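You operate a simulated robot arm through the tools that you are given. There is no shell and no other tool. Be economical: measure what you need, move in short steps, check, and stop when the job is done.

You are at the controls of a simulated robot arm. One attempt, no reset.

Task
Put things in order on the top of the small work table. At the end: the green food tin is on the silver flat steel tray; the silver small bowl stands where the green food tin stood; the yellow lemon stands where the silver small bowl stood; the brown grease brush stands where the yellow lemon stood; whatever was shut is shut again. Leave all else as you found it, and nothing knocked over. Set down upright: green food tin.

The check looks at the end state, three seconds after you hand in, the way a careful person would. Anything else that was tipped, shoved, dropped, spilled or broken makes it a failure.

Robot
A 7-joint arm with a two-finger parallel gripper, fixed in place. Base frame: the origin is at the foot of the arm, x ahead of it, y to its left, z up; the work surface is at about z = 0. Units: m, degrees, N and s.
With the tool pointing down near the work surface it reaches from about 0.24 to 0.62 m from the base axis. Its first joint turns from -66.0 to 66.0 degrees. Payload 2.6 kg.
The tool frame sits at the grasp point between the pads (the TCP): z along the fingers, y along the line on which they close. The tips reach 0.03 m beyond it. Largest opening 0.094 m; finger width 0.028, thickness 0.01; the body of the gripper, 0.05 by 0.096 m, starts 0.055 m behind the TCP.
Orientation is that of the tool frame in the base frame, as a unit quaternion [w, x, y, z]. With the fingers straight down and closing along the base's y, the tool's x points along the base's -x, its y along +y and its z along -z.

Tools
- The arm moves only by the tool jog_arm. Its argument "commands" is a list of rows, each an object (a shift or turn left out is 0, a gripper value left out holds the last) with "rot": the turn, a rotation vector about the base's x, y, z in degrees, a list of three; "slide": the shift along the base's x, y, z in m, a list of three; "jaw": the opening in per cent of the stroke, from 0 (shut) to 100 (fully open). In form: [{"rot": [wx, wy, wz], "slide": [dx, dy, dz], "jaw": jaw}, ...]. A call has 1 to 20 rows; each row shifts and turns the commanded pose from where the row before left it. Rows are played at 5 a second. More than 0.05 m and 8.6 degrees between two rows, or a gripper value outside its range, and nothing of the call is played. Where a pose cannot be reached the arm comes as near as it can. A force on the tool above 40 N (or 10 N above the force at the start of the call, whichever is more), or a blocked arm, ends the call early, and 0.2 s more pass. The fingers move at their own pace (about 0.072 m/s each) and stop on an object; they squeeze with about 27 N. The grip force told is the motor's: it shows also when the fingers shut on nothing. Time passes only in rows, and 0.2 s behind the last, so rows that do not move let the fingers close. It gives the time, the measured TCP pose, the force on the tool (base axes), the opening and the grip force at its end, in the units of the frame above (readings bear some noise), with the torque about the TCP (base axes, N m) and any sound that the robot's microphone picked up.
- Cameras (640 x 400 px; columns grow to the right, rows downward): "scene" is fixed at [0.0241, 0.4255, 0.5596]; the picture's right is [-0.87, -0.50, 0.00], its down [-0.30, 0.51, -0.81] and it looks along [0.40, -0.70, -0.59] (base axes); focal length 315 px, centre (320, 200). "wrist" rides on the gripper at [0.076, 0.014, -0.102] in the tool frame; the picture's right is [-0.18, 0.98, 0.00], its down [-0.75, -0.14, -0.64] and it looks along [-0.63, -0.12, 0.77] (tool axes); focal length 243 px, centre (320, 200). There is no depth. A picture from a camera that has moved, and an enlarged one, comes with that camera's place and axes in the base frame and with its lens.
- snapshot(camera): a new picture of that camera. The clock stands still meanwhile.
- inspect(camera, box): a new picture of the part [left, top, right, bottom] of that camera's present view, enlarged. The clock stands still meanwhile.
- finish_job(): hands the job in; it is judged then, once.

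Work in short steps. Places have to be worked out from the pictures, the camera data and where the tool is seen: move nearer, look again, correct. Check each grasp and each placing, and mend what went wrong. You have 120 turns and 84 pictures in all, those below and enlarged ones among them. Open the gripper and draw the arm clear of the work before you hand the job in, unless the task says otherwise; then end with one line.

The tools are called by a JSON object that holds its "api" and its "payload". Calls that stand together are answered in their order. jog_arm: Moves the arm, as the interface text tells. Its arguments: {"type":"object","properties":{"commands":{"type":"array","items":{"type":"object","properties":{"rot":{"type":"array","items":{"type":"number"}},"slide":{"type":"array","items":{"type":"number"}},"jaw":{"type":"number"}}}}},"required":["commands"]} The other tools are called the same way: snapshot (camera) takes a picture; inspect (camera, box) takes an enlarged picture of a part of a camera's view; finish_job () hands the job in.

At the start:

```text
t: 0.0
position: [0.4343, -0.0214, 0.2945]
ee_rot: [0.0, 0.0, 1.0, 0.0]
ft_force: [-0.1, 0.0, -0.2]
moment: [-0.04, 0.01, 0.01]
width: 0.0941
gripper_force: 0.0
```

scene: 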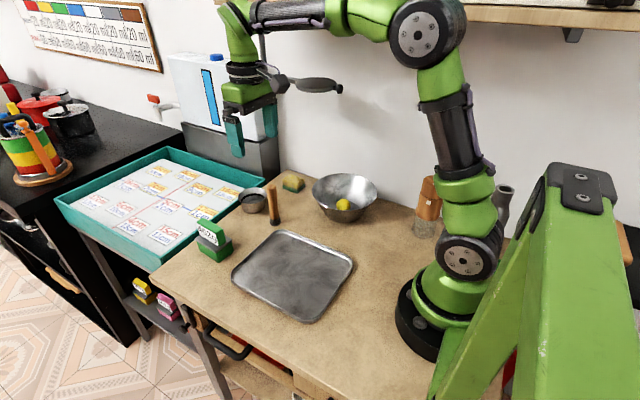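
wrist: 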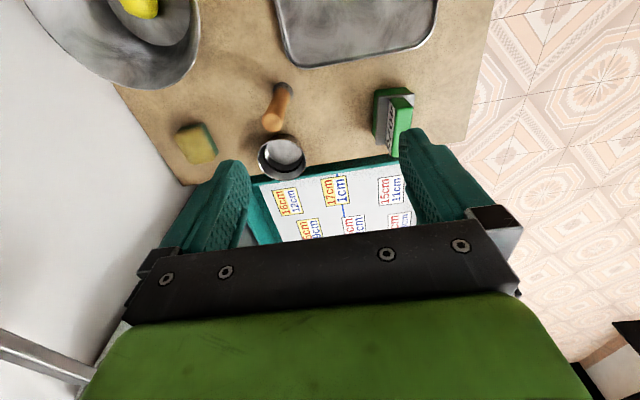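

I take enlarged views to identify the things on the table.

{"api": "inspect", "payload": {"camera": "scene", "box": [180, 150, 400, 290]}}

{"api": "inspect", "payload": {"camera": "scene", "box": [360, 150, 540, 260]}}

{"api": "inspect", "payload": {"camera": "wrist", "box": [100, 0, 480, 240]}}

```text
2.86 times, centred on (290, 220) of scene
camera zoom: at [0.0241, 0.4255, 0.5596], right [-0.87, -0.5, 0.0], down [-0.3, 0.51, -0.81], along [0.4, -0.7, -0.59], focal length 900 px, centre (406, 143)
```

zoom: 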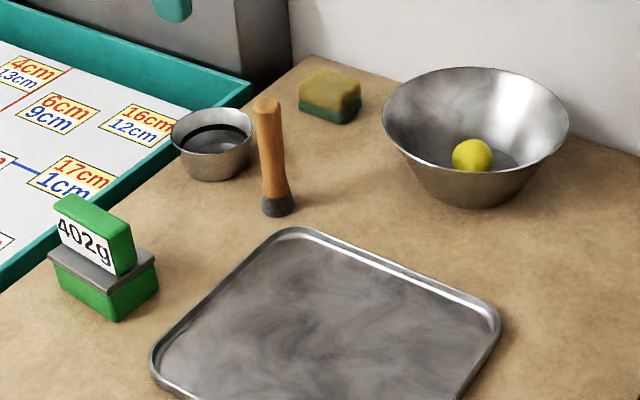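

```text
3.56 times, centred on (450, 205) of scene
camera zoom: at [0.0241, 0.4255, 0.5596], right [-0.87, -0.5, 0.0], down [-0.3, 0.51, -0.81], along [0.4, -0.7, -0.59], focal length 1120 px, centre (-142, 182)
```

zoom: 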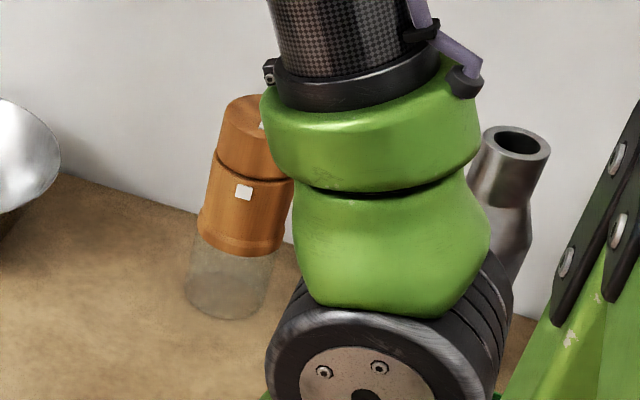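

```text
1.67 times, centred on (290, 120) of wrist
camera zoom: at [0.3586, -0.0082, 0.3963], right [0.18, 0.98, 0.0], down [0.75, -0.14, 0.64], along [0.63, -0.12, -0.77], focal length 404 px, centre (370, 333)
```

zoom: 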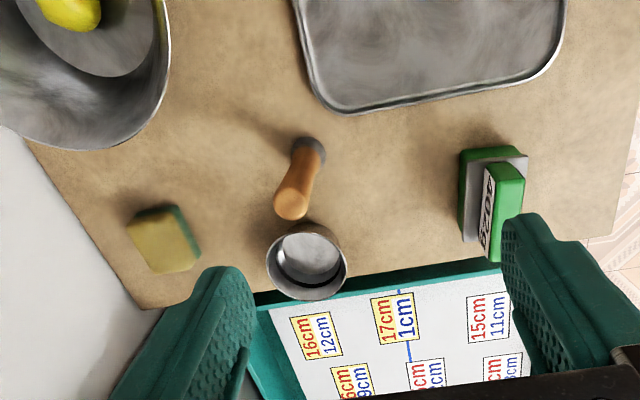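

The tin I judge at about (0.519, 0.073), the brush (0.457, -0.084, about 0.12 tall), the small bowl (0.543, -0.104, rim about 0.05 high and 0.08 wide), the lemon (0.32, -0.217) in the big bowl, and the tray centre (0.325, 0.03). I move over the tin and look.

{"api": "jog_arm", "payload": {"commands": [{"slide": [0.0, 0.04, 0]}, {"slide": [0.02, 0.04, 0]}, {"slide": [0.02, 0.014, -0.03]}, {"slide": [0.02, 0, -0.035]}, {"slide": [0, 0, -0.035]}, {}]}}

{"api": "snapshot", "payload": {"camera": "wrist"}}

{"api": "snapshot", "payload": {"camera": "scene"}}

```text
t: 1.4
position: [0.4951, 0.0713, 0.1934]
ee_rot: [0.0, 0.0, 1.0, -0.001]
ft_force: [0.2, -0.1, 0.2]
moment: [0.0, 0.03, 0.01]
width: 0.0939
gripper_force: 0.1
```

```text
78 pictures are left
camera wrist: at [0.4196, 0.0861, 0.2961], right [0.18, 0.98, 0.0], down [0.75, -0.14, 0.64], along [0.63, -0.12, -0.77], focal length 243 px, centre (320, 200)
```

wrist: 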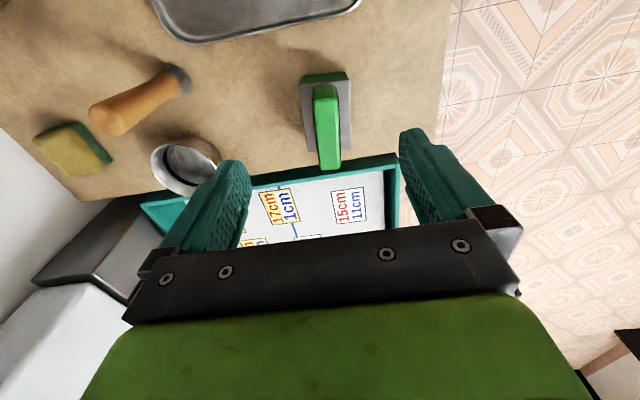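

```text
77 pictures are left
```

scene: 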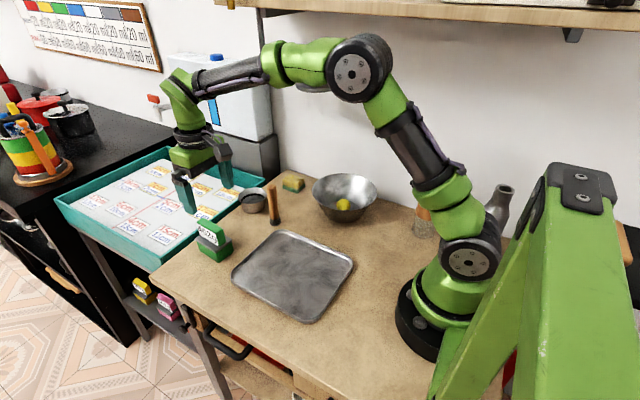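

The tin's body is about 0.075 x 0.05, turned about -7° about z, centre (0.520, 0.073). I turn with it and go down most of the way.

{"api": "jog_arm", "payload": {"commands": [{"rot": [0, 0, -7], "slide": [0.0255, 0.0015, 0]}, {"slide": [0, 0, -0.04]}, {"slide": [0, 0, -0.04]}, {"slide": [0, 0, -0.02]}, {}]}}

{"api": "snapshot", "payload": {"camera": "wrist"}}

{"api": "inspect", "payload": {"camera": "scene", "box": [130, 150, 290, 290]}}

```text
t: 2.6
position: [0.52, 0.0744, 0.0932]
ee_rot: [-0.001, 0.061, 0.998, -0.001]
ft_force: [0.3, -0.4, 0.1]
moment: [-0.02, 0.0, -0.04]
width: 0.0939
gripper_force: 0.1
```

```text
76 pictures are left
camera wrist: at [0.4466, 0.0966, 0.1958], right [0.3, 0.95, 0.0], down [0.73, -0.23, 0.64], along [0.61, -0.19, -0.77], focal length 243 px, centre (320, 200)
```

wrist: 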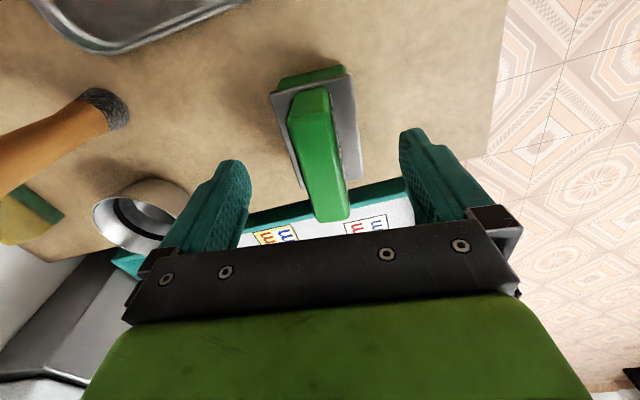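

```text
2.86 times, centred on (210, 220) of scene
camera zoom: at [0.0241, 0.4255, 0.5596], right [-0.87, -0.5, 0.0], down [-0.3, 0.51, -0.81], along [0.4, -0.7, -0.59], focal length 900 px, centre (634, 143)
```

zoom: 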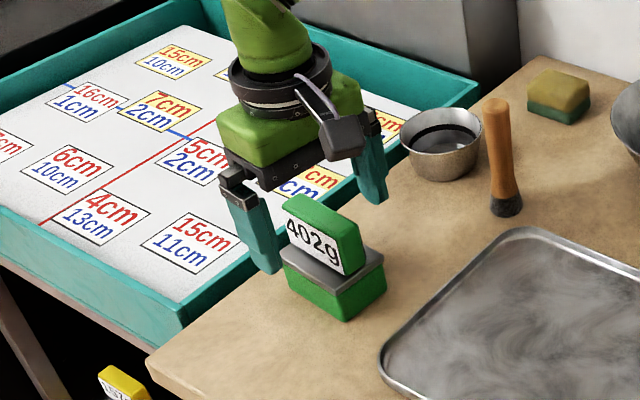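

The fingers straddle the tin and are lined up with it. I go down to z 0.037 and close.

{"api": "jog_arm", "payload": {"commands": [{"slide": [0, 0, -0.03]}, {"slide": [0, 0, -0.026]}, {}, {"jaw": 0}, {}, {}, {}, {}]}}

{"api": "inspect", "payload": {"camera": "scene", "box": [130, 150, 290, 290]}}

```text
t: 4.4
position: [0.5198, 0.0725, 0.0381]
ee_rot: [0.0, 0.062, 0.998, 0.0]
ft_force: [0.0, 0.4, -0.5]
moment: [0.08, -0.07, 0.04]
width: 0.0543
gripper_force: 27.6
```

```text
2.86 times, centred on (210, 220) of scene
camera zoom: at [0.0241, 0.4255, 0.5596], right [-0.87, -0.5, 0.0], down [-0.3, 0.51, -0.81], along [0.4, -0.7, -0.59], focal length 900 px, centre (634, 143)
```

zoom: 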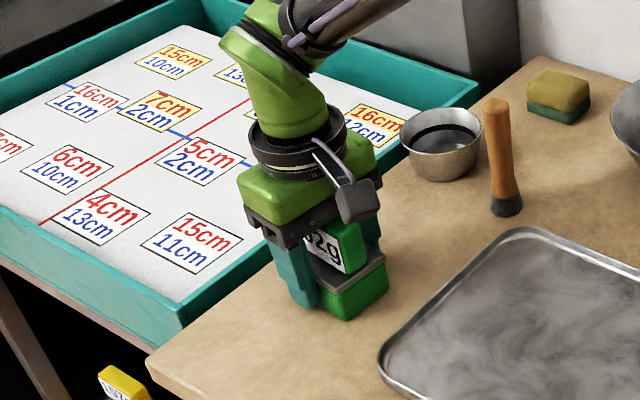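

Gripped at 0.054 width. I lift and carry it toward the tray centre, (0.335, 0.03), staying above it.

{"api": "jog_arm", "payload": {"commands": [{"slide": [0, 0, 0.02]}, {"slide": [0, 0, 0.03]}, {"slide": [0, 0, 0.03]}, {"slide": [-0.03, -0.007, 0]}, {"slide": [-0.04, -0.009, 0]}, {"slide": [-0.04, -0.009, 0]}, {"slide": [-0.04, -0.009, 0]}, {"slide": [-0.03, -0.007, 0]}, {}]}}

{"api": "snapshot", "payload": {"camera": "scene"}}

{"api": "snapshot", "payload": {"camera": "wrist"}}

```text
t: 6.4
position: [0.3389, 0.0306, 0.1189]
ee_rot: [0.0, 0.062, 0.998, 0.0]
ft_force: [-0.8, 0.2, -3.9]
moment: [-0.04, 0.0, -0.02]
width: 0.0545
gripper_force: 27.0
```

```text
73 pictures are left
```

scene: 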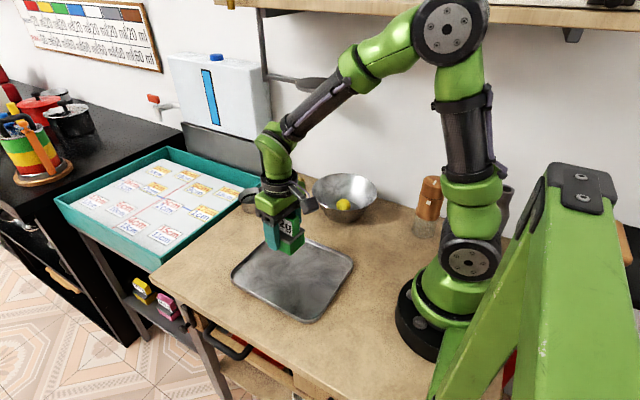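

```text
72 pictures are left
camera wrist: at [0.2653, 0.0549, 0.2205], right [0.3, 0.95, 0.0], down [0.73, -0.23, 0.64], along [0.61, -0.19, -0.77], focal length 243 px, centre (320, 200)
```

wrist: 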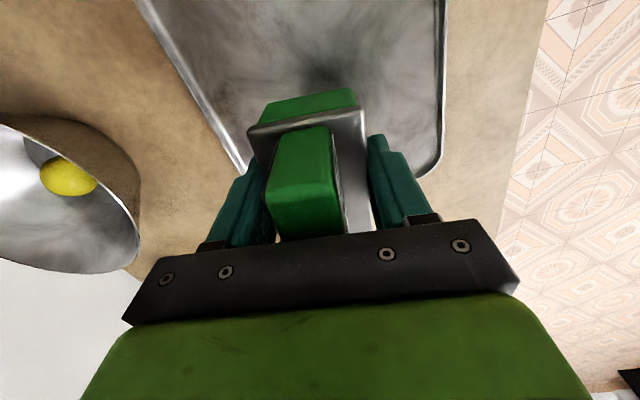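

The tin weighs about 0.4 kg and hangs level over the tray. I lower it to just above, then in small steps.

{"api": "jog_arm", "payload": {"commands": [{"slide": [-0.004, 0, -0.04]}, {"slide": [0, 0, -0.03]}, {"slide": [0, 0, -0.003]}, {"slide": [0, 0, -0.002]}, {}]}}

```text
t: 7.6
position: [0.3347, 0.0327, 0.0432]
ee_rot: [-0.001, 0.061, 0.998, 0.001]
ft_force: [0.2, 0.6, -3.4]
moment: [-0.01, 0.02, 0.01]
width: 0.0545
gripper_force: 26.7
```

No contact yet (still its weight in the reading); I go on by millimetres.

{"api": "jog_arm", "payload": {"commands": [{"slide": [0, 0, -0.0015]}, {"slide": [0, 0, -0.0015]}, {}]}}

```text
t: 8.4
position: [0.337, 0.0317, 0.0406]
ee_rot: [0.002, 0.062, 0.998, 0.001]
ft_force: [-5.1, -1.1, 28.1]
moment: [0.01, 0.01, -0.08]
width: 0.0542
gripper_force: 26.8
```

Contact with the tray at z ≈ 0.041. I back off a hair, open, and check.

{"api": "jog_arm", "payload": {"commands": [{"slide": [0, 0, 0.001]}, {"jaw": 100}, {}, {}, {}, {"slide": [0, 0, 0.03]}, {"slide": [0, 0, 0.04]}, {"slide": [0, 0, 0.04]}, {}]}}

{"api": "snapshot", "payload": {"camera": "scene"}}

```text
t: 10.4
position: [0.3361, 0.0316, 0.1512]
ee_rot: [0.0, 0.061, 0.998, 0.0]
ft_force: [-0.2, 0.7, -0.2]
moment: [0.03, -0.02, -0.01]
width: 0.0939
gripper_force: 0.0
```

```text
71 pictures are left
```

scene: 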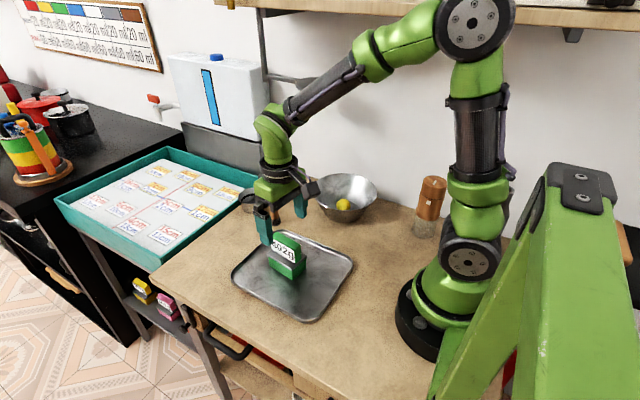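

The tin stands upright on the tray. Next the small bowl: I rise, swing toward it and turn the tool another -83° so the camera is away from the brush.

{"api": "jog_arm", "payload": {"commands": [{"slide": [0, 0, 0.05]}, {"slide": [0, 0, 0.04]}, {"slide": [0.03, 0, 0], "rot": [0, 0, -8.3]}, {"slide": [0.03, -0.02, 0], "rot": [0, 0, -8.3]}, {"slide": [0.03, -0.02, 0], "rot": [0, 0, -8.3]}, {"slide": [0.03, -0.02, 0], "rot": [0, 0, -8.3]}, {"slide": [0.03, -0.02, 0], "rot": [0, 0, -8.3]}, {"slide": [0.03, -0.02, 0], "rot": [0, 0, -8.3]}, {"slide": [0.025, -0.02, 0], "rot": [0, 0, -8.3]}, {"rot": [0, 0, -8.3]}, {"rot": [0, 0, -8.3]}, {"rot": [0, 0, -8.3]}, {}, {}]}}

{"api": "snapshot", "payload": {"camera": "wrist"}}

{"api": "snapshot", "payload": {"camera": "scene"}}

```text
t: 13.4
position: [0.5411, -0.0877, 0.2411]
ee_rot: [0.001, 0.708, 0.706, 0.0]
ft_force: [-0.1, 0.8, 0.3]
moment: [0.01, 0.01, -0.02]
width: 0.0939
gripper_force: 0.1
```

```text
70 pictures are left
camera wrist: at [0.5558, -0.0119, 0.3433], right [0.98, -0.19, 0.0], down [-0.14, -0.75, 0.64], along [-0.12, -0.63, -0.77], focal length 243 px, centre (320, 200)
```

wrist: 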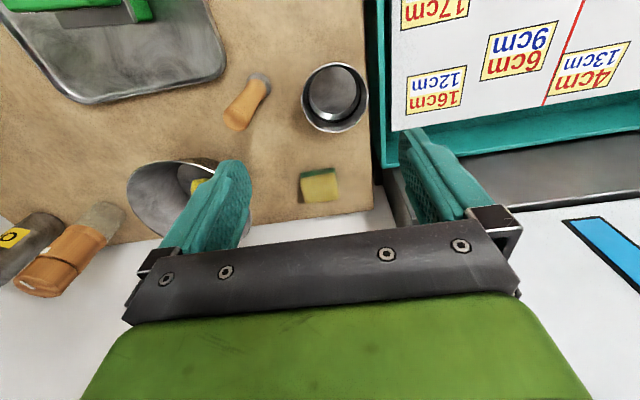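

```text
69 pictures are left
```

scene: 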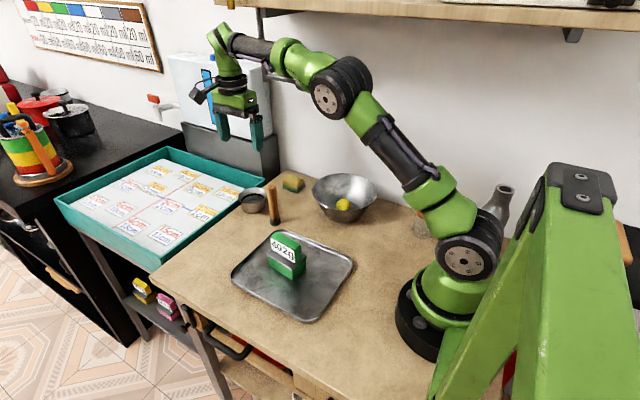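

The bowl's x differs by a centimetre between views, so I go nearer to measure. I'll grasp it across its diameter along a diagonal (tool yaw -35°), clear of both the brush and the teal box; first I hover above it.

{"api": "jog_arm", "payload": {"commands": [{"rot": [0, 0, 7.857]}, {"rot": [0, 0, 7.857]}, {"rot": [0, 0, 7.857]}, {"rot": [0, 0, 7.857], "slide": [0.007, 0, 0]}, {"rot": [0, 0, 7.857], "slide": [0, -0.015, 0]}, {"rot": [0, 0, 7.857], "slide": [0, 0, -0.03]}, {"rot": [0, 0, 7.857], "slide": [0, 0, -0.03]}, {}, {}]}}

{"api": "snapshot", "payload": {"camera": "wrist"}}

{"api": "inspect", "payload": {"camera": "scene", "box": [190, 110, 330, 230]}}

```text
t: 15.4
position: [0.5486, -0.1035, 0.1815]
ee_rot: [0.0, 0.3, 0.954, 0.0]
ft_force: [-0.3, -0.8, 0.3]
moment: [-0.01, -0.03, -0.02]
width: 0.0941
gripper_force: 0.2
```

```text
68 pictures are left
camera wrist: at [0.4942, -0.0486, 0.2827], right [0.71, 0.7, 0.0], down [0.54, -0.55, 0.64], along [0.45, -0.46, -0.77], focal length 243 px, centre (320, 200)
```

wrist: 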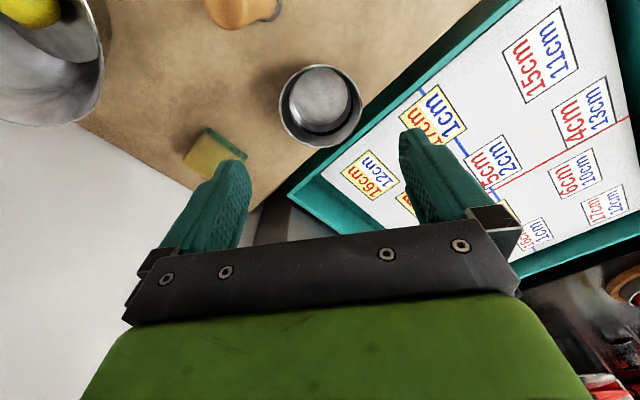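

```text
3.33 times, centred on (260, 170) of scene
camera zoom: at [0.0241, 0.4255, 0.5596], right [-0.87, -0.5, 0.0], down [-0.3, 0.51, -0.81], along [0.4, -0.7, -0.59], focal length 1050 px, centre (520, 300)
```

zoom: 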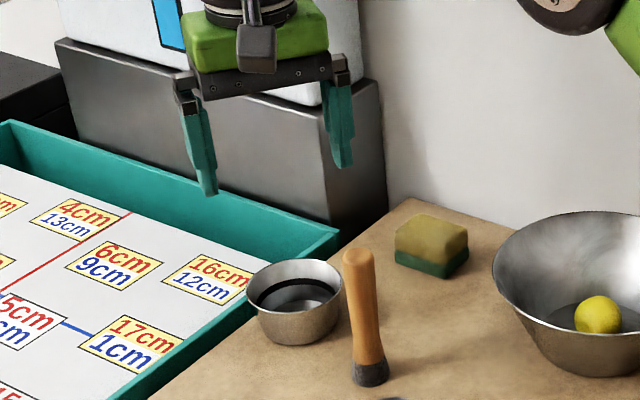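

Both views now agree: bowl centre (0.549, -0.1035), rim about 0.08 across at 0.05. The TCP is right above it; I lower to just over the rim and check the finger clearance.

{"api": "jog_arm", "payload": {"commands": [{"slide": [0, 0, -0.04]}, {"slide": [0, 0, -0.03]}, {"slide": [0, 0, -0.022]}, {}, {}]}}

{"api": "snapshot", "payload": {"camera": "wrist"}}

{"api": "inspect", "payload": {"camera": "scene", "box": [210, 150, 300, 230]}}

```text
t: 16.6
position: [0.5488, -0.1039, 0.0866]
ee_rot: [0.0, 0.301, 0.954, 0.0]
ft_force: [0.0, 0.2, -0.4]
moment: [0.01, -0.03, -0.03]
width: 0.094
gripper_force: 0.0
```

```text
66 pictures are left
camera wrist: at [0.4943, -0.0484, 0.1903], right [0.71, 0.7, 0.0], down [0.54, -0.55, 0.64], along [0.45, -0.46, -0.77], focal length 243 px, centre (320, 200)
```

wrist: 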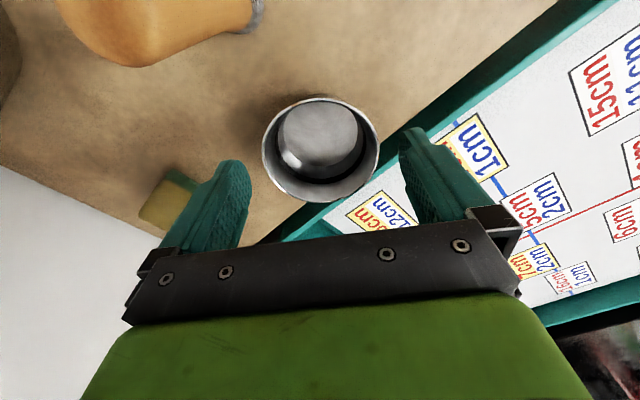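

```text
5.00 times, centred on (255, 190) of scene
camera zoom: at [0.0241, 0.4255, 0.5596], right [-0.87, -0.5, 0.0], down [-0.3, 0.51, -0.81], along [0.4, -0.7, -0.59], focal length 1576 px, centre (645, 250)
```

zoom: 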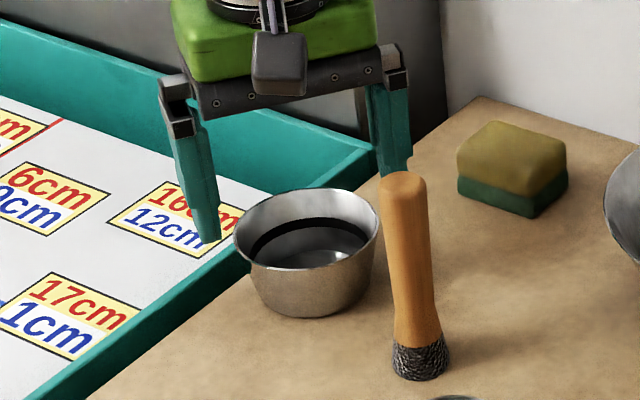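

Centred within a couple of millimetres; rim about 0.077 across. I lower with the fingers outside the rim, watching for contact, then close.

{"api": "jog_arm", "payload": {"commands": [{"slide": [0, 0, -0.02]}, {"slide": [0, 0, -0.02]}, {}, {"jaw": 0}, {}, {}, {}]}}

{"api": "snapshot", "payload": {"camera": "wrist"}}

{"api": "inspect", "payload": {"camera": "scene", "box": [210, 150, 300, 230]}}

```text
t: 18.2
position: [0.548, -0.1033, 0.0475]
ee_rot: [0.0, 0.3, 0.954, 0.0]
ft_force: [-0.2, 0.1, 0.0]
moment: [0.03, 0.01, -0.01]
width: 0.0781
gripper_force: 27.1
```

```text
64 pictures are left
camera wrist: at [0.4945, -0.0476, 0.1508], right [0.71, 0.7, 0.0], down [0.54, -0.55, 0.64], along [0.45, -0.46, -0.77], focal length 243 px, centre (320, 200)
```

wrist: 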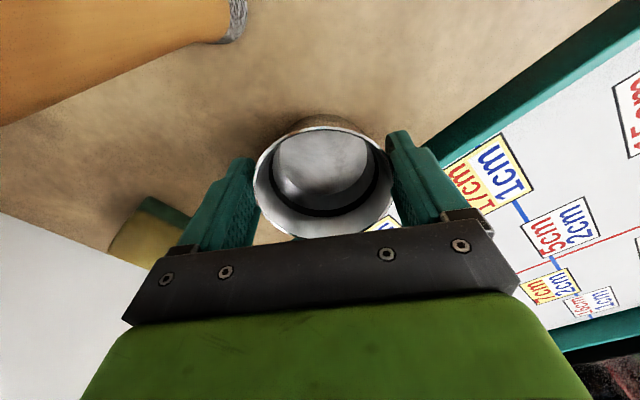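

```text
5.00 times, centred on (255, 190) of scene
camera zoom: at [0.0241, 0.4255, 0.5596], right [-0.87, -0.5, 0.0], down [-0.3, 0.51, -0.81], along [0.4, -0.7, -0.59], focal length 1576 px, centre (645, 250)
```

zoom: 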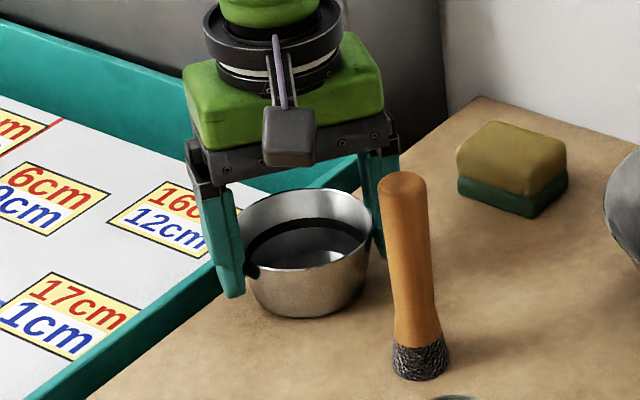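

Gripped (0.078). I lift clear and carry it to the tin's old place (0.520, 0.0725).

{"api": "jog_arm", "payload": {"commands": [{"slide": [0, 0, 0.02]}, {"slide": [0, 0, 0.03]}, {"slide": [0, 0, 0.04]}, {"slide": [0, 0, 0.04]}, {"slide": [0, 0.03, 0]}, {"slide": [0, 0.04, 0]}, {"slide": [-0.008, 0.04, 0]}, {"slide": [-0.01, 0.04, 0]}, {"slide": [-0.01, 0.026, -0.02]}, {"slide": [0, 0, -0.03]}, {"slide": [0, 0, -0.03]}, {}]}}

{"api": "snapshot", "payload": {"camera": "wrist"}}

{"api": "inspect", "payload": {"camera": "scene", "box": [150, 150, 310, 270]}}

```text
t: 20.8
position: [0.5198, 0.0733, 0.0992]
ee_rot: [0.0, 0.301, 0.954, 0.0]
ft_force: [1.1, -1.3, 0.7]
moment: [0.01, 0.0, 0.01]
width: 0.0786
gripper_force: 27.2
```

```text
62 pictures are left
camera wrist: at [0.4664, 0.1282, 0.2009], right [0.71, 0.7, 0.0], down [0.54, -0.55, 0.64], along [0.45, -0.46, -0.77], focal length 243 px, centre (320, 200)
```

wrist: 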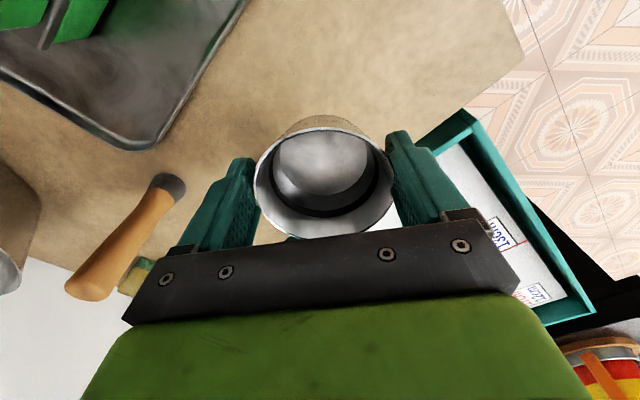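

```text
3.33 times, centred on (230, 210) of scene
camera zoom: at [0.0241, 0.4255, 0.5596], right [-0.87, -0.5, 0.0], down [-0.3, 0.51, -0.81], along [0.4, -0.7, -0.59], focal length 1050 px, centre (620, 167)
```

zoom: 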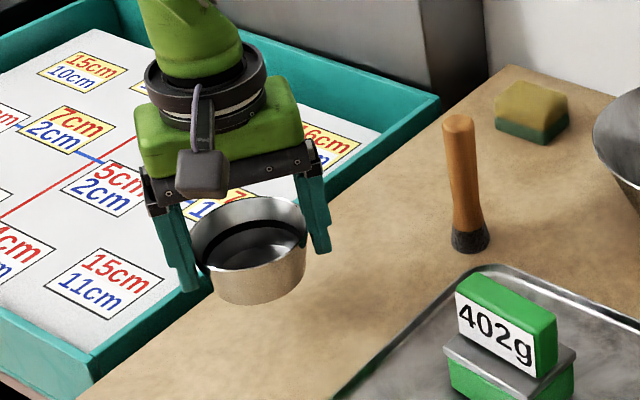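

The bowl hangs level over the spot. I lower to just above its grip height and then creep to the table.

{"api": "jog_arm", "payload": {"commands": [{"slide": [0, 0, -0.03]}, {"slide": [0, 0, -0.018]}, {"slide": [0, 0, -0.002]}, {"slide": [0, 0, -0.002]}, {}]}}

```text
t: 22.0
position: [0.5201, 0.0739, 0.0487]
ee_rot: [0.001, 0.302, 0.953, 0.001]
ft_force: [-4.0, -1.0, 12.4]
moment: [-0.11, 0.18, -0.01]
width: 0.0784
gripper_force: 27.2
```

Contact with the table at the grip height. I open and rise.

{"api": "jog_arm", "payload": {"commands": [{"jaw": 100}, {}, {}, {"slide": [0, 0, 0.02]}, {"slide": [0, 0, 0.04]}, {"slide": [0, 0, 0.05]}, {}]}}

{"api": "inspect", "payload": {"camera": "scene", "box": [150, 150, 390, 300]}}

```text
t: 23.6
position: [0.5184, 0.0726, 0.1571]
ee_rot: [-0.001, 0.301, 0.954, 0.0]
ft_force: [-0.3, -0.5, 0.2]
moment: [0.02, 0.0, -0.02]
width: 0.0938
gripper_force: 0.0
```

```text
2.67 times, centred on (270, 225) of scene
camera zoom: at [0.0241, 0.4255, 0.5596], right [-0.87, -0.5, 0.0], down [-0.3, 0.51, -0.81], along [0.4, -0.7, -0.59], focal length 840 px, centre (453, 133)
```

zoom: 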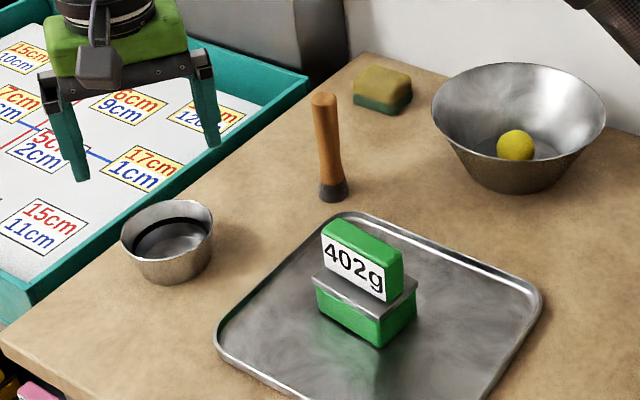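

The bowl stands in the tin's old place. Now for the lemon: I rise and go to a view near the big bowl, with yaw back to 0.

{"api": "jog_arm", "payload": {"commands": [{"slide": [0, 0, 0.05]}, {"slide": [0, 0, 0.04]}, {"slide": [-0.03, -0.03, 0], "rot": [0, 0, 7]}, {"slide": [-0.035, -0.035, 0], "rot": [0, 0, 7]}, {"slide": [-0.035, -0.035, 0], "rot": [0, 0, 7]}, {"slide": [-0.035, -0.035, 0], "rot": [0, 0, 7]}, {"slide": [-0.035, -0.035, 0], "rot": [0, 0, 7]}, {"slide": [-0.02, -0.045, 0]}, {"slide": [-0.01, -0.045, 0]}, {}, {}]}}

{"api": "snapshot", "payload": {"camera": "wrist"}}

{"api": "inspect", "payload": {"camera": "scene", "box": [270, 120, 430, 240]}}

```text
t: 26.2
position: [0.3275, -0.1494, 0.246]
ee_rot: [0.0, -0.051, 0.999, 0.008]
ft_force: [-0.5, -0.1, 0.9]
moment: [-0.02, 0.02, 0.0]
width: 0.0942
gripper_force: 0.1
stopped in row 11: the arm was blocked; the commanded pose is now the measured one
```

```text
59 pictures are left
camera wrist: at [0.251, -0.1456, 0.3479], right [0.08, 1.0, 0.02], down [0.76, -0.08, 0.64], along [0.64, -0.04, -0.77], focal length 243 px, centre (320, 200)
```

wrist: 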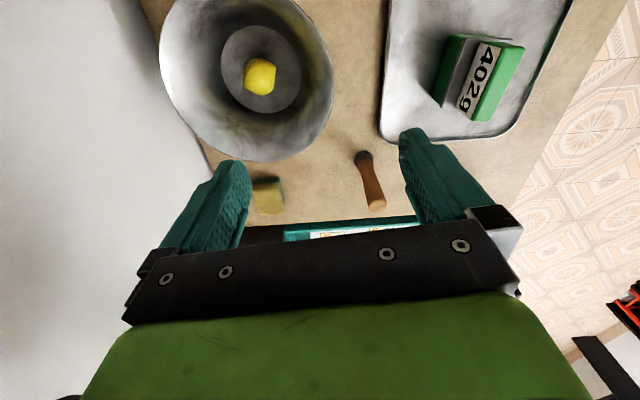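

```text
3.33 times, centred on (350, 180) of scene
camera zoom: at [0.0244, 0.4253, 0.5595], right [-0.87, -0.5, 0.0], down [-0.3, 0.51, -0.81], along [0.4, -0.7, -0.59], focal length 1050 px, centre (220, 267)
```

zoom: 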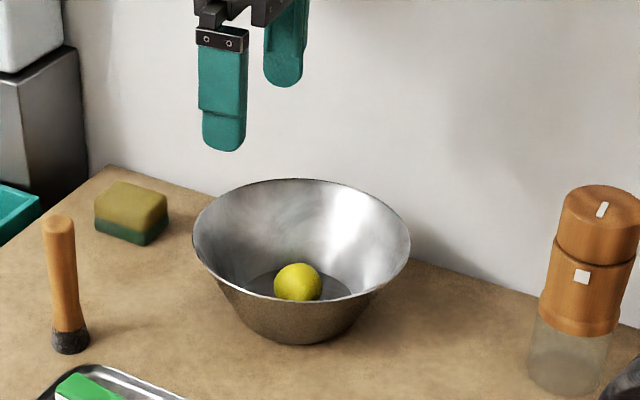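

The arm was blocked on the way; I look at the whole scene to see by what.

{"api": "snapshot", "payload": {"camera": "scene"}}

{"api": "inspect", "payload": {"camera": "scene", "box": [360, 0, 620, 240]}}

```text
57 pictures are left
```

scene: 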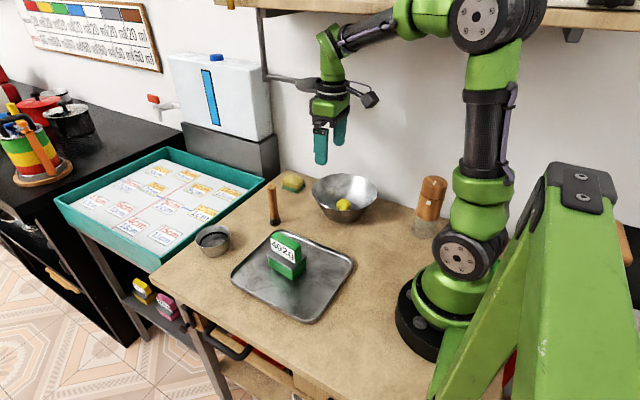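

```text
1.67 times, centred on (490, 120) of scene
camera zoom: at [0.0244, 0.4253, 0.5595], right [-0.87, -0.5, 0.0], down [-0.3, 0.51, -0.81], along [0.4, -0.7, -0.59], focal length 525 px, centre (37, 333)
```

zoom: 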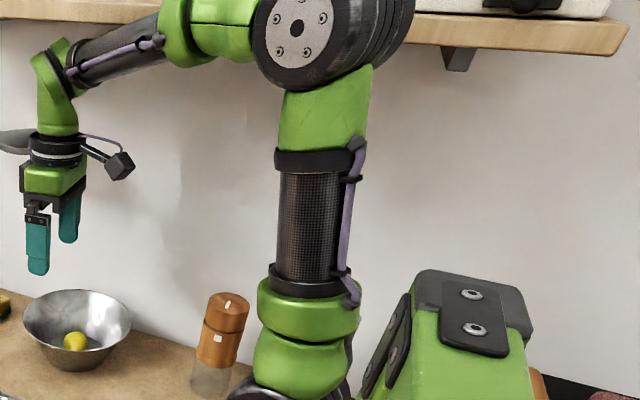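

The elbow housing is against the front edge of the wall shelf (low, around z 0.5) when the arm turns past about -25°. So I'll reach the lemon with the tool tilted: wrist toward +y, fingers pointing down and toward the wall, closing along x. First I back off and turn the tool +84° about z.

{"api": "jog_arm", "payload": {"commands": [{"slide": [0.01, 0.03, 0]}, {"slide": [0.01, 0.03, 0]}, {"rot": [0, 0, 8.4]}, {"rot": [0, 0, 8.4]}, {"rot": [0, 0, 8.4]}, {"rot": [0, 0, 8.4]}, {"rot": [0, 0, 8.4]}, {"rot": [0, 0, 8.4]}, {"rot": [0, 0, 8.4]}, {"rot": [0, 0, 8.4]}, {"rot": [0, 0, 8.4]}, {"rot": [0, 0, 8.4]}, {}]}}

{"api": "snapshot", "payload": {"camera": "scene"}}

```text
t: 29.0
position: [0.3473, -0.0926, 0.246]
ee_rot: [-0.006, -0.704, 0.71, 0.007]
ft_force: [0.1, 0.4, -0.4]
moment: [0.0, 0.01, 0.01]
width: 0.0939
gripper_force: 0.0
```

```text
55 pictures are left
```

scene: 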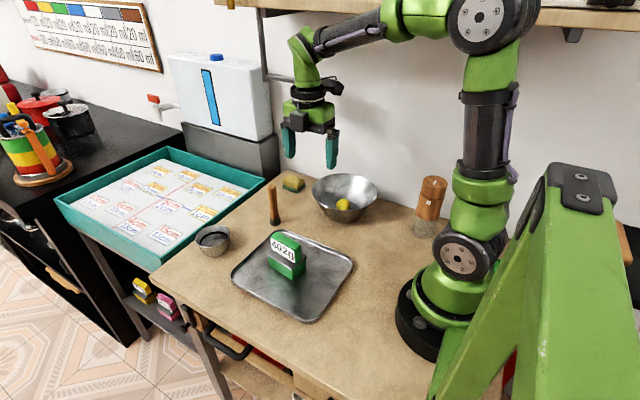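

Turn fine. Now I tilt by -32° about x and look.

{"api": "jog_arm", "payload": {"commands": [{"rot": [-8, 0, 0]}, {"rot": [-8, 0, 0]}, {"rot": [-8, 0, 0]}, {"rot": [-8, 0, 0]}, {"slide": [-0.02, -0.02, -0.03]}, {"slide": [-0.01, -0.03, -0.03]}, {}]}}

{"api": "snapshot", "payload": {"camera": "scene"}}

{"api": "snapshot", "payload": {"camera": "wrist"}}

```text
t: 30.6
position: [0.3171, -0.1436, 0.1853]
ee_rot: [-0.2, -0.674, 0.685, -0.19]
ft_force: [0.0, -0.2, 0.3]
moment: [0.03, 0.06, 0.03]
width: 0.094
gripper_force: 0.0
```

```text
54 pictures are left
```

scene: 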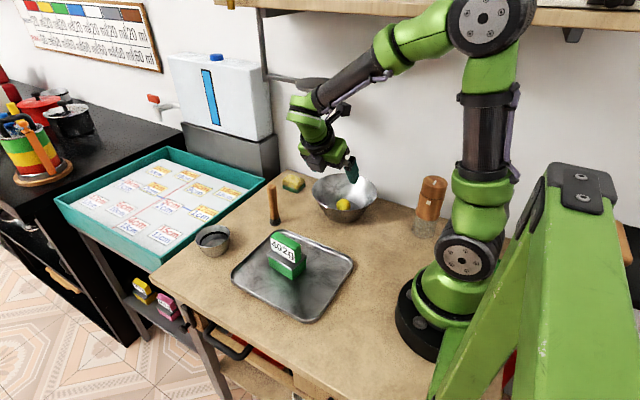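

```text
53 pictures are left
camera wrist: at [0.3043, -0.153, 0.3121], right [-0.98, 0.17, -0.09], down [0.16, 0.98, 0.14], along [0.11, 0.13, -0.99], focal length 243 px, centre (320, 200)
```

wrist: 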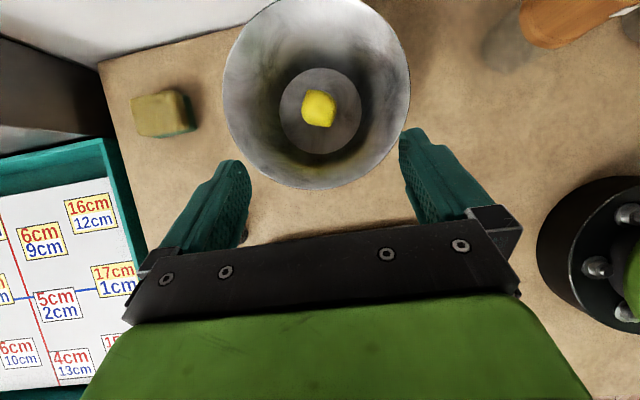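

From this view the lemon is at (0.319, -0.217), centred on the bowl's flat bottom. I set the opening to 60 % and go down along the tilted tool axis, in two stages.

{"api": "jog_arm", "payload": {"commands": [{"jaw": 60}, {"slide": [0.001, -0.014, -0.042]}, {"slide": [0.001, -0.014, -0.042]}, {"slide": [0, -0.014, -0.023]}, {}]}}

{"api": "snapshot", "payload": {"camera": "wrist"}}

{"api": "snapshot", "payload": {"camera": "scene"}}

```text
t: 31.8
position: [0.3185, -0.1855, 0.0775]
ee_rot: [-0.199, -0.675, 0.684, -0.191]
ft_force: [0.2, -0.6, -0.1]
moment: [0.01, 0.01, -0.03]
width: 0.0564
gripper_force: 0.0
```

```text
52 pictures are left
camera wrist: at [0.3062, -0.1948, 0.2047], right [-0.98, 0.17, -0.09], down [0.16, 0.98, 0.14], along [0.11, 0.13, -0.99], focal length 243 px, centre (320, 200)
```

wrist: 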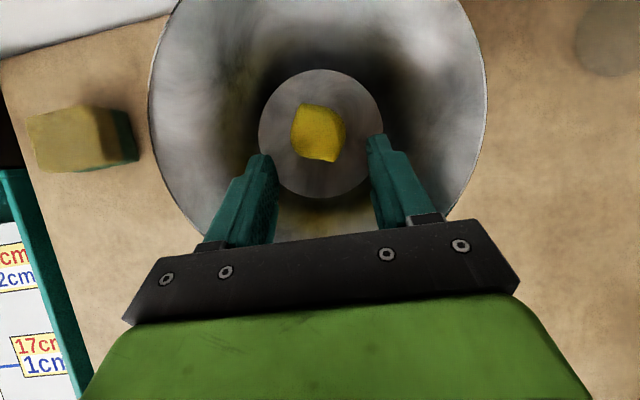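

```text
51 pictures are left
```

scene: 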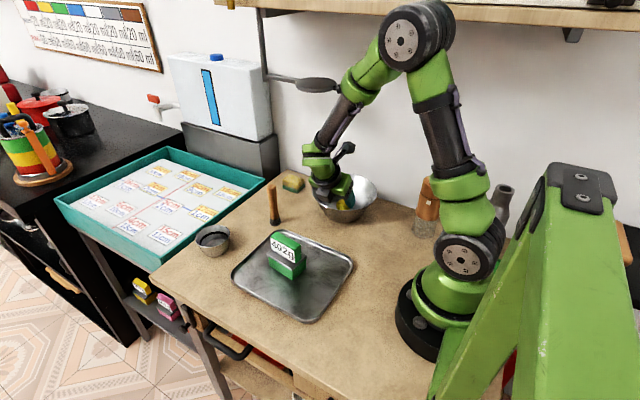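

The lemon is between the fingers' lines, at about (0.318, -0.220). I continue down along the axis and close.

{"api": "jog_arm", "payload": {"commands": [{"slide": [0, -0.013, -0.018]}, {"slide": [0, -0.012, -0.018]}, {}, {"jaw": 0}, {}, {}, {}]}}

{"api": "snapshot", "payload": {"camera": "wrist"}}

```text
t: 33.4
position: [0.3185, -0.2092, 0.0421]
ee_rot: [-0.2, -0.674, 0.686, -0.19]
ft_force: [1.2, 2.2, 6.3]
moment: [0.31, -0.05, -0.03]
width: 0.0418
gripper_force: 27.5
```

```text
50 pictures are left
camera wrist: at [0.306, -0.2201, 0.169], right [-0.98, 0.17, -0.09], down [0.16, 0.98, 0.14], along [0.11, 0.13, -0.99], focal length 243 px, centre (320, 200)
```

wrist: 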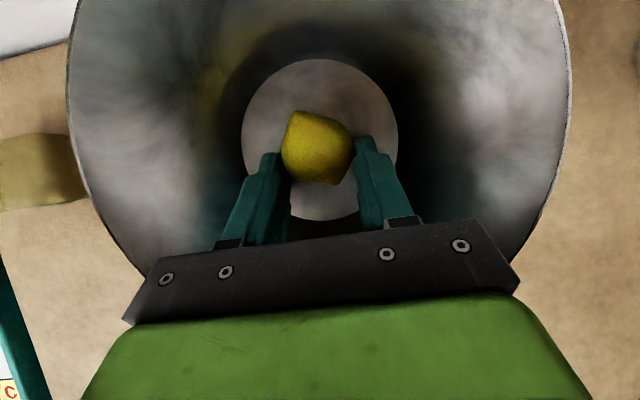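

Closed on something 0.042 wide — the lemon. I draw back up along the tool axis slowly and check.

{"api": "jog_arm", "payload": {"commands": [{"slide": [0, 0.005, 0.01]}, {"slide": [0, 0.01, 0.017]}, {"slide": [0, 0.013, 0.022]}, {"slide": [0, 0.015, 0.03]}, {"slide": [0, 0.015, 0.03]}, {}]}}

{"api": "snapshot", "payload": {"camera": "wrist"}}

{"api": "inspect", "payload": {"camera": "scene", "box": [250, 110, 430, 240]}}

```text
t: 34.8
position: [0.3195, -0.1512, 0.1518]
ee_rot: [-0.199, -0.675, 0.685, -0.189]
ft_force: [-0.6, -1.0, -0.5]
moment: [0.0, 0.03, -0.01]
width: 0.0414
gripper_force: 26.9
```

```text
49 pictures are left
camera wrist: at [0.3059, -0.1618, 0.2791], right [-0.98, 0.17, -0.09], down [0.16, 0.98, 0.14], along [0.11, 0.13, -0.99], focal length 243 px, centre (320, 200)
```

wrist: 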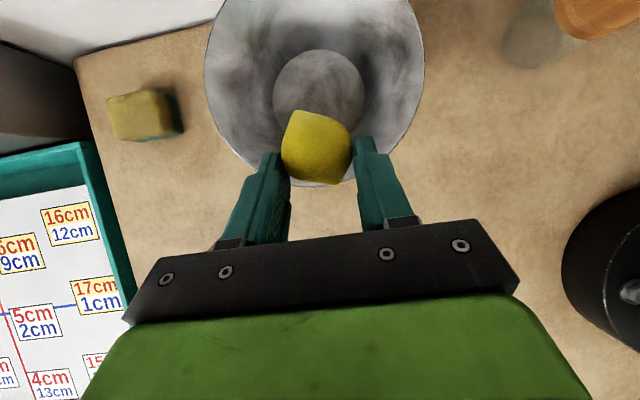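

```text
3.08 times, centred on (340, 175) of scene
camera zoom: at [0.0241, 0.4255, 0.5596], right [-0.87, -0.5, 0.0], down [-0.3, 0.51, -0.81], along [0.4, -0.7, -0.59], focal length 970 px, centre (258, 277)
```

zoom: 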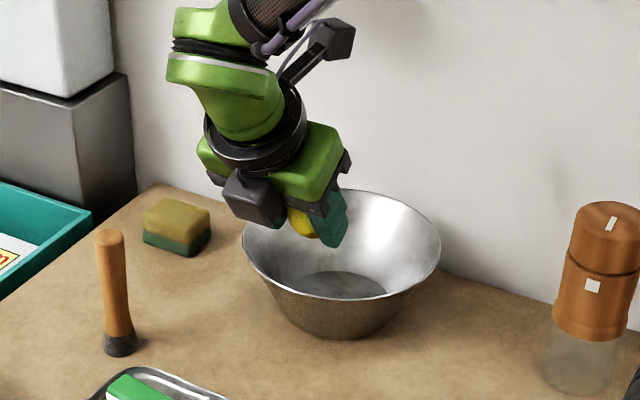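

The lemon is held. The big bowl looks a few pixels off its old place, so I compare with the same enlarged box as before.

{"api": "inspect", "payload": {"camera": "scene", "box": [270, 120, 430, 240]}}

```text
3.33 times, centred on (350, 180) of scene
camera zoom: at [0.0241, 0.4255, 0.5596], right [-0.87, -0.5, 0.0], down [-0.3, 0.51, -0.81], along [0.4, -0.7, -0.59], focal length 1050 px, centre (220, 267)
```

zoom: 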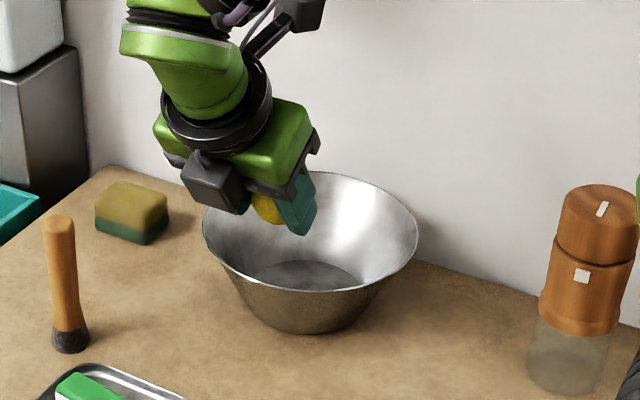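

The big bowl was pushed about 17 mm toward the wall: the torque says the gripper's housing caught its near rim. I'll slide it back later; first I carry the lemon to the small bowl's old place (0.548, -0.1035), keeping the tilt; the lemon sits about 22 mm to -y of the TCP.

{"api": "jog_arm", "payload": {"commands": [{"slide": [0, 0.02, 0.04]}, {"slide": [0.02, 0.02, 0.03]}, {"slide": [0.04, 0.01, 0.01]}, {"slide": [0.04, 0.01, 0]}, {"slide": [0.04, 0.01, 0]}, {"slide": [0.04, 0, 0]}, {"slide": [0.04, 0, 0]}, {"slide": [0.009, 0, -0.03]}, {"slide": [0, 0, -0.04]}, {"slide": [0, 0, -0.04]}, {}]}}

{"api": "snapshot", "payload": {"camera": "wrist"}}

{"api": "inspect", "payload": {"camera": "scene", "box": [190, 110, 330, 230]}}

```text
t: 37.2
position: [0.5479, -0.0817, 0.1215]
ee_rot: [-0.2, -0.675, 0.685, -0.19]
ft_force: [0.3, -0.5, -1.4]
moment: [0.01, -0.03, 0.0]
width: 0.0412
gripper_force: 26.8
```

```text
46 pictures are left
camera wrist: at [0.5354, -0.0919, 0.2486], right [-0.98, 0.17, -0.09], down [0.16, 0.98, 0.14], along [0.11, 0.13, -0.99], focal length 243 px, centre (320, 200)
```

wrist: 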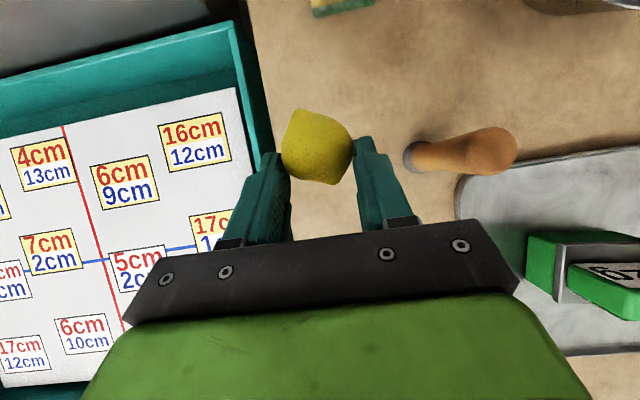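

```text
3.33 times, centred on (260, 170) of scene
camera zoom: at [0.0241, 0.4255, 0.5596], right [-0.87, -0.5, 0.0], down [-0.3, 0.51, -0.81], along [0.4, -0.7, -0.59], focal length 1050 px, centre (520, 300)
```

zoom: 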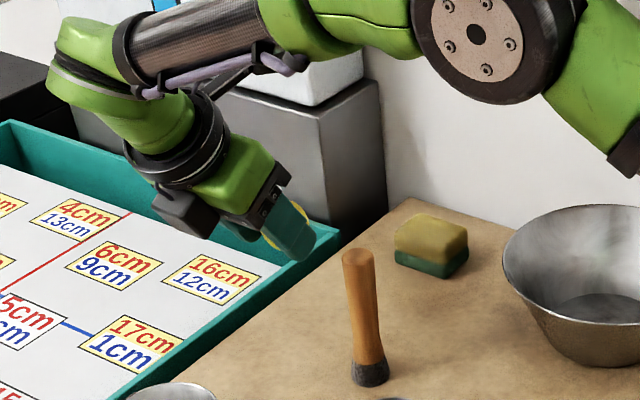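

I lower the lemon toward the table, creeping at the end.

{"api": "jog_arm", "payload": {"commands": [{"slide": [0, 0, -0.04]}, {"slide": [0, 0, -0.03]}, {"slide": [0, 0, -0.006]}, {"slide": [0, 0, -0.002]}, {"slide": [0, 0, -0.002]}, {}]}}

{"api": "snapshot", "payload": {"camera": "wrist"}}

{"api": "inspect", "payload": {"camera": "scene", "box": [210, 150, 300, 230]}}

```text
t: 38.6
position: [0.5487, -0.0822, 0.0424]
ee_rot: [-0.2, -0.674, 0.685, -0.19]
ft_force: [-0.2, -0.2, -0.5]
moment: [0.0, 0.01, -0.02]
width: 0.0408
gripper_force: 27.2
```

```text
44 pictures are left
camera wrist: at [0.5358, -0.0915, 0.1683], right [-0.98, 0.17, -0.09], down [0.16, 0.98, 0.14], along [0.11, 0.13, -0.99], focal length 243 px, centre (320, 200)
```

wrist: 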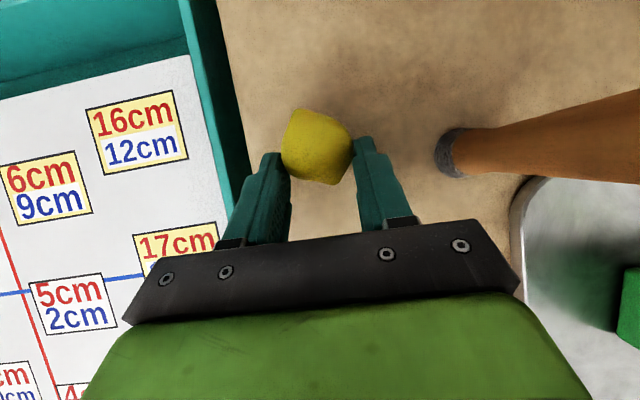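

```text
5.00 times, centred on (255, 190) of scene
camera zoom: at [0.0241, 0.4255, 0.5596], right [-0.87, -0.5, 0.0], down [-0.3, 0.51, -0.81], along [0.4, -0.7, -0.59], focal length 1576 px, centre (645, 250)
```

zoom: 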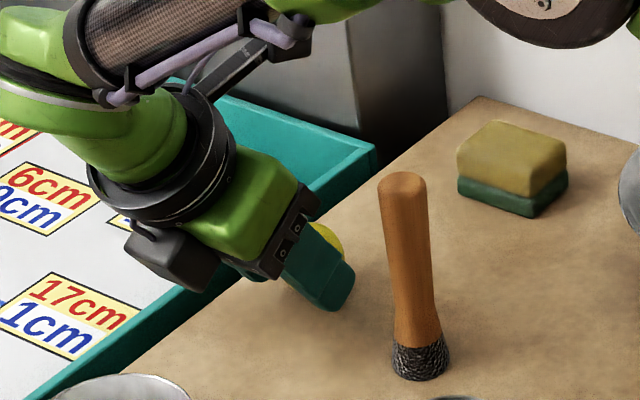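

No contact yet; a few more millimetres with checks.

{"api": "jog_arm", "payload": {"commands": [{"slide": [0, 0, -0.0015]}, {"slide": [0, 0, -0.0015]}, {}]}}

```text
t: 39.4
position: [0.5491, -0.082, 0.0382]
ee_rot: [-0.2, -0.674, 0.685, -0.19]
ft_force: [0.7, -0.3, -1.0]
moment: [0.0, -0.01, -0.02]
width: 0.0408
gripper_force: 26.6
```

{"api": "jog_arm", "payload": {"commands": [{"slide": [0, 0, -0.001]}, {"slide": [0, 0, -0.0015]}, {}]}}

{"api": "inspect", "payload": {"camera": "scene", "box": [235, 180, 275, 210]}}

```text
t: 40.2
position: [0.5494, -0.0813, 0.0361]
ee_rot: [-0.2, -0.674, 0.685, -0.19]
ft_force: [-0.2, -0.4, -1.6]
moment: [-0.01, 0.04, 0.05]
width: 0.0407
gripper_force: 26.9
```

```text
13.33 times, centred on (255, 195) of scene
camera zoom: at [0.0241, 0.4255, 0.5596], right [-0.87, -0.5, 0.0], down [-0.3, 0.51, -0.81], along [0.4, -0.7, -0.59], focal length 4202 px, centre (1187, 267)
```

zoom: 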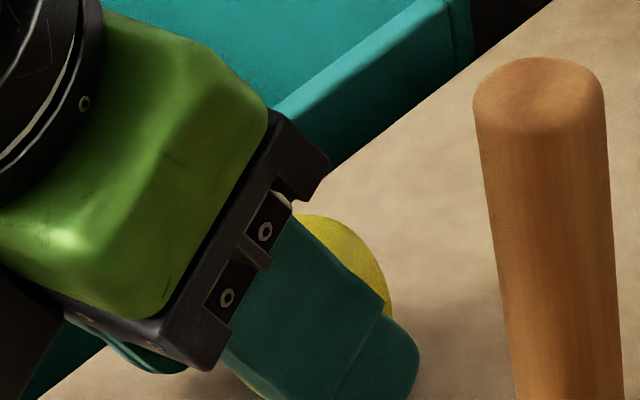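

Still free; I continue by single millimetres.

{"api": "jog_arm", "payload": {"commands": [{"slide": [0, 0, -0.001]}, {"slide": [0, 0, -0.001]}, {}, {}]}}

```text
t: 41.2
position: [0.5489, -0.0816, 0.0332]
ee_rot: [-0.2, -0.674, 0.685, -0.19]
ft_force: [1.0, -0.6, -1.8]
moment: [0.01, -0.02, -0.01]
width: 0.0408
gripper_force: 27.3
```

{"api": "jog_arm", "payload": {"commands": [{"slide": [0, 0, -0.001]}, {}, {}]}}

{"api": "inspect", "payload": {"camera": "scene", "box": [235, 190, 275, 220]}}

```text
t: 42.0
position: [0.5486, -0.0818, 0.033]
ee_rot: [-0.2, -0.674, 0.685, -0.19]
ft_force: [-1.8, 0.3, 2.7]
moment: [-0.04, 0.02, -0.02]
width: 0.0404
gripper_force: 26.5
```

```text
13.33 times, centred on (255, 205) of scene
camera zoom: at [0.0241, 0.4255, 0.5596], right [-0.87, -0.5, 0.0], down [-0.3, 0.51, -0.81], along [0.4, -0.7, -0.59], focal length 4202 px, centre (1187, 133)
```

zoom: 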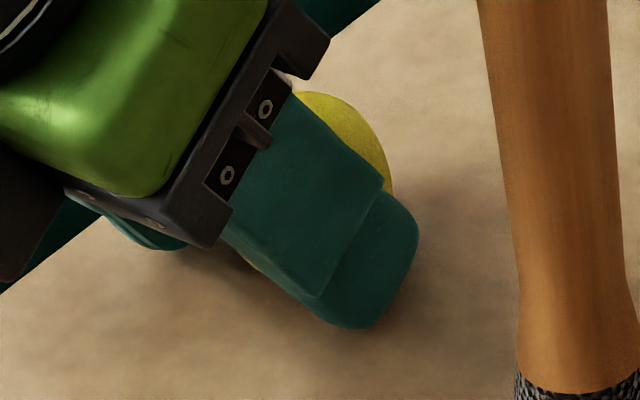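

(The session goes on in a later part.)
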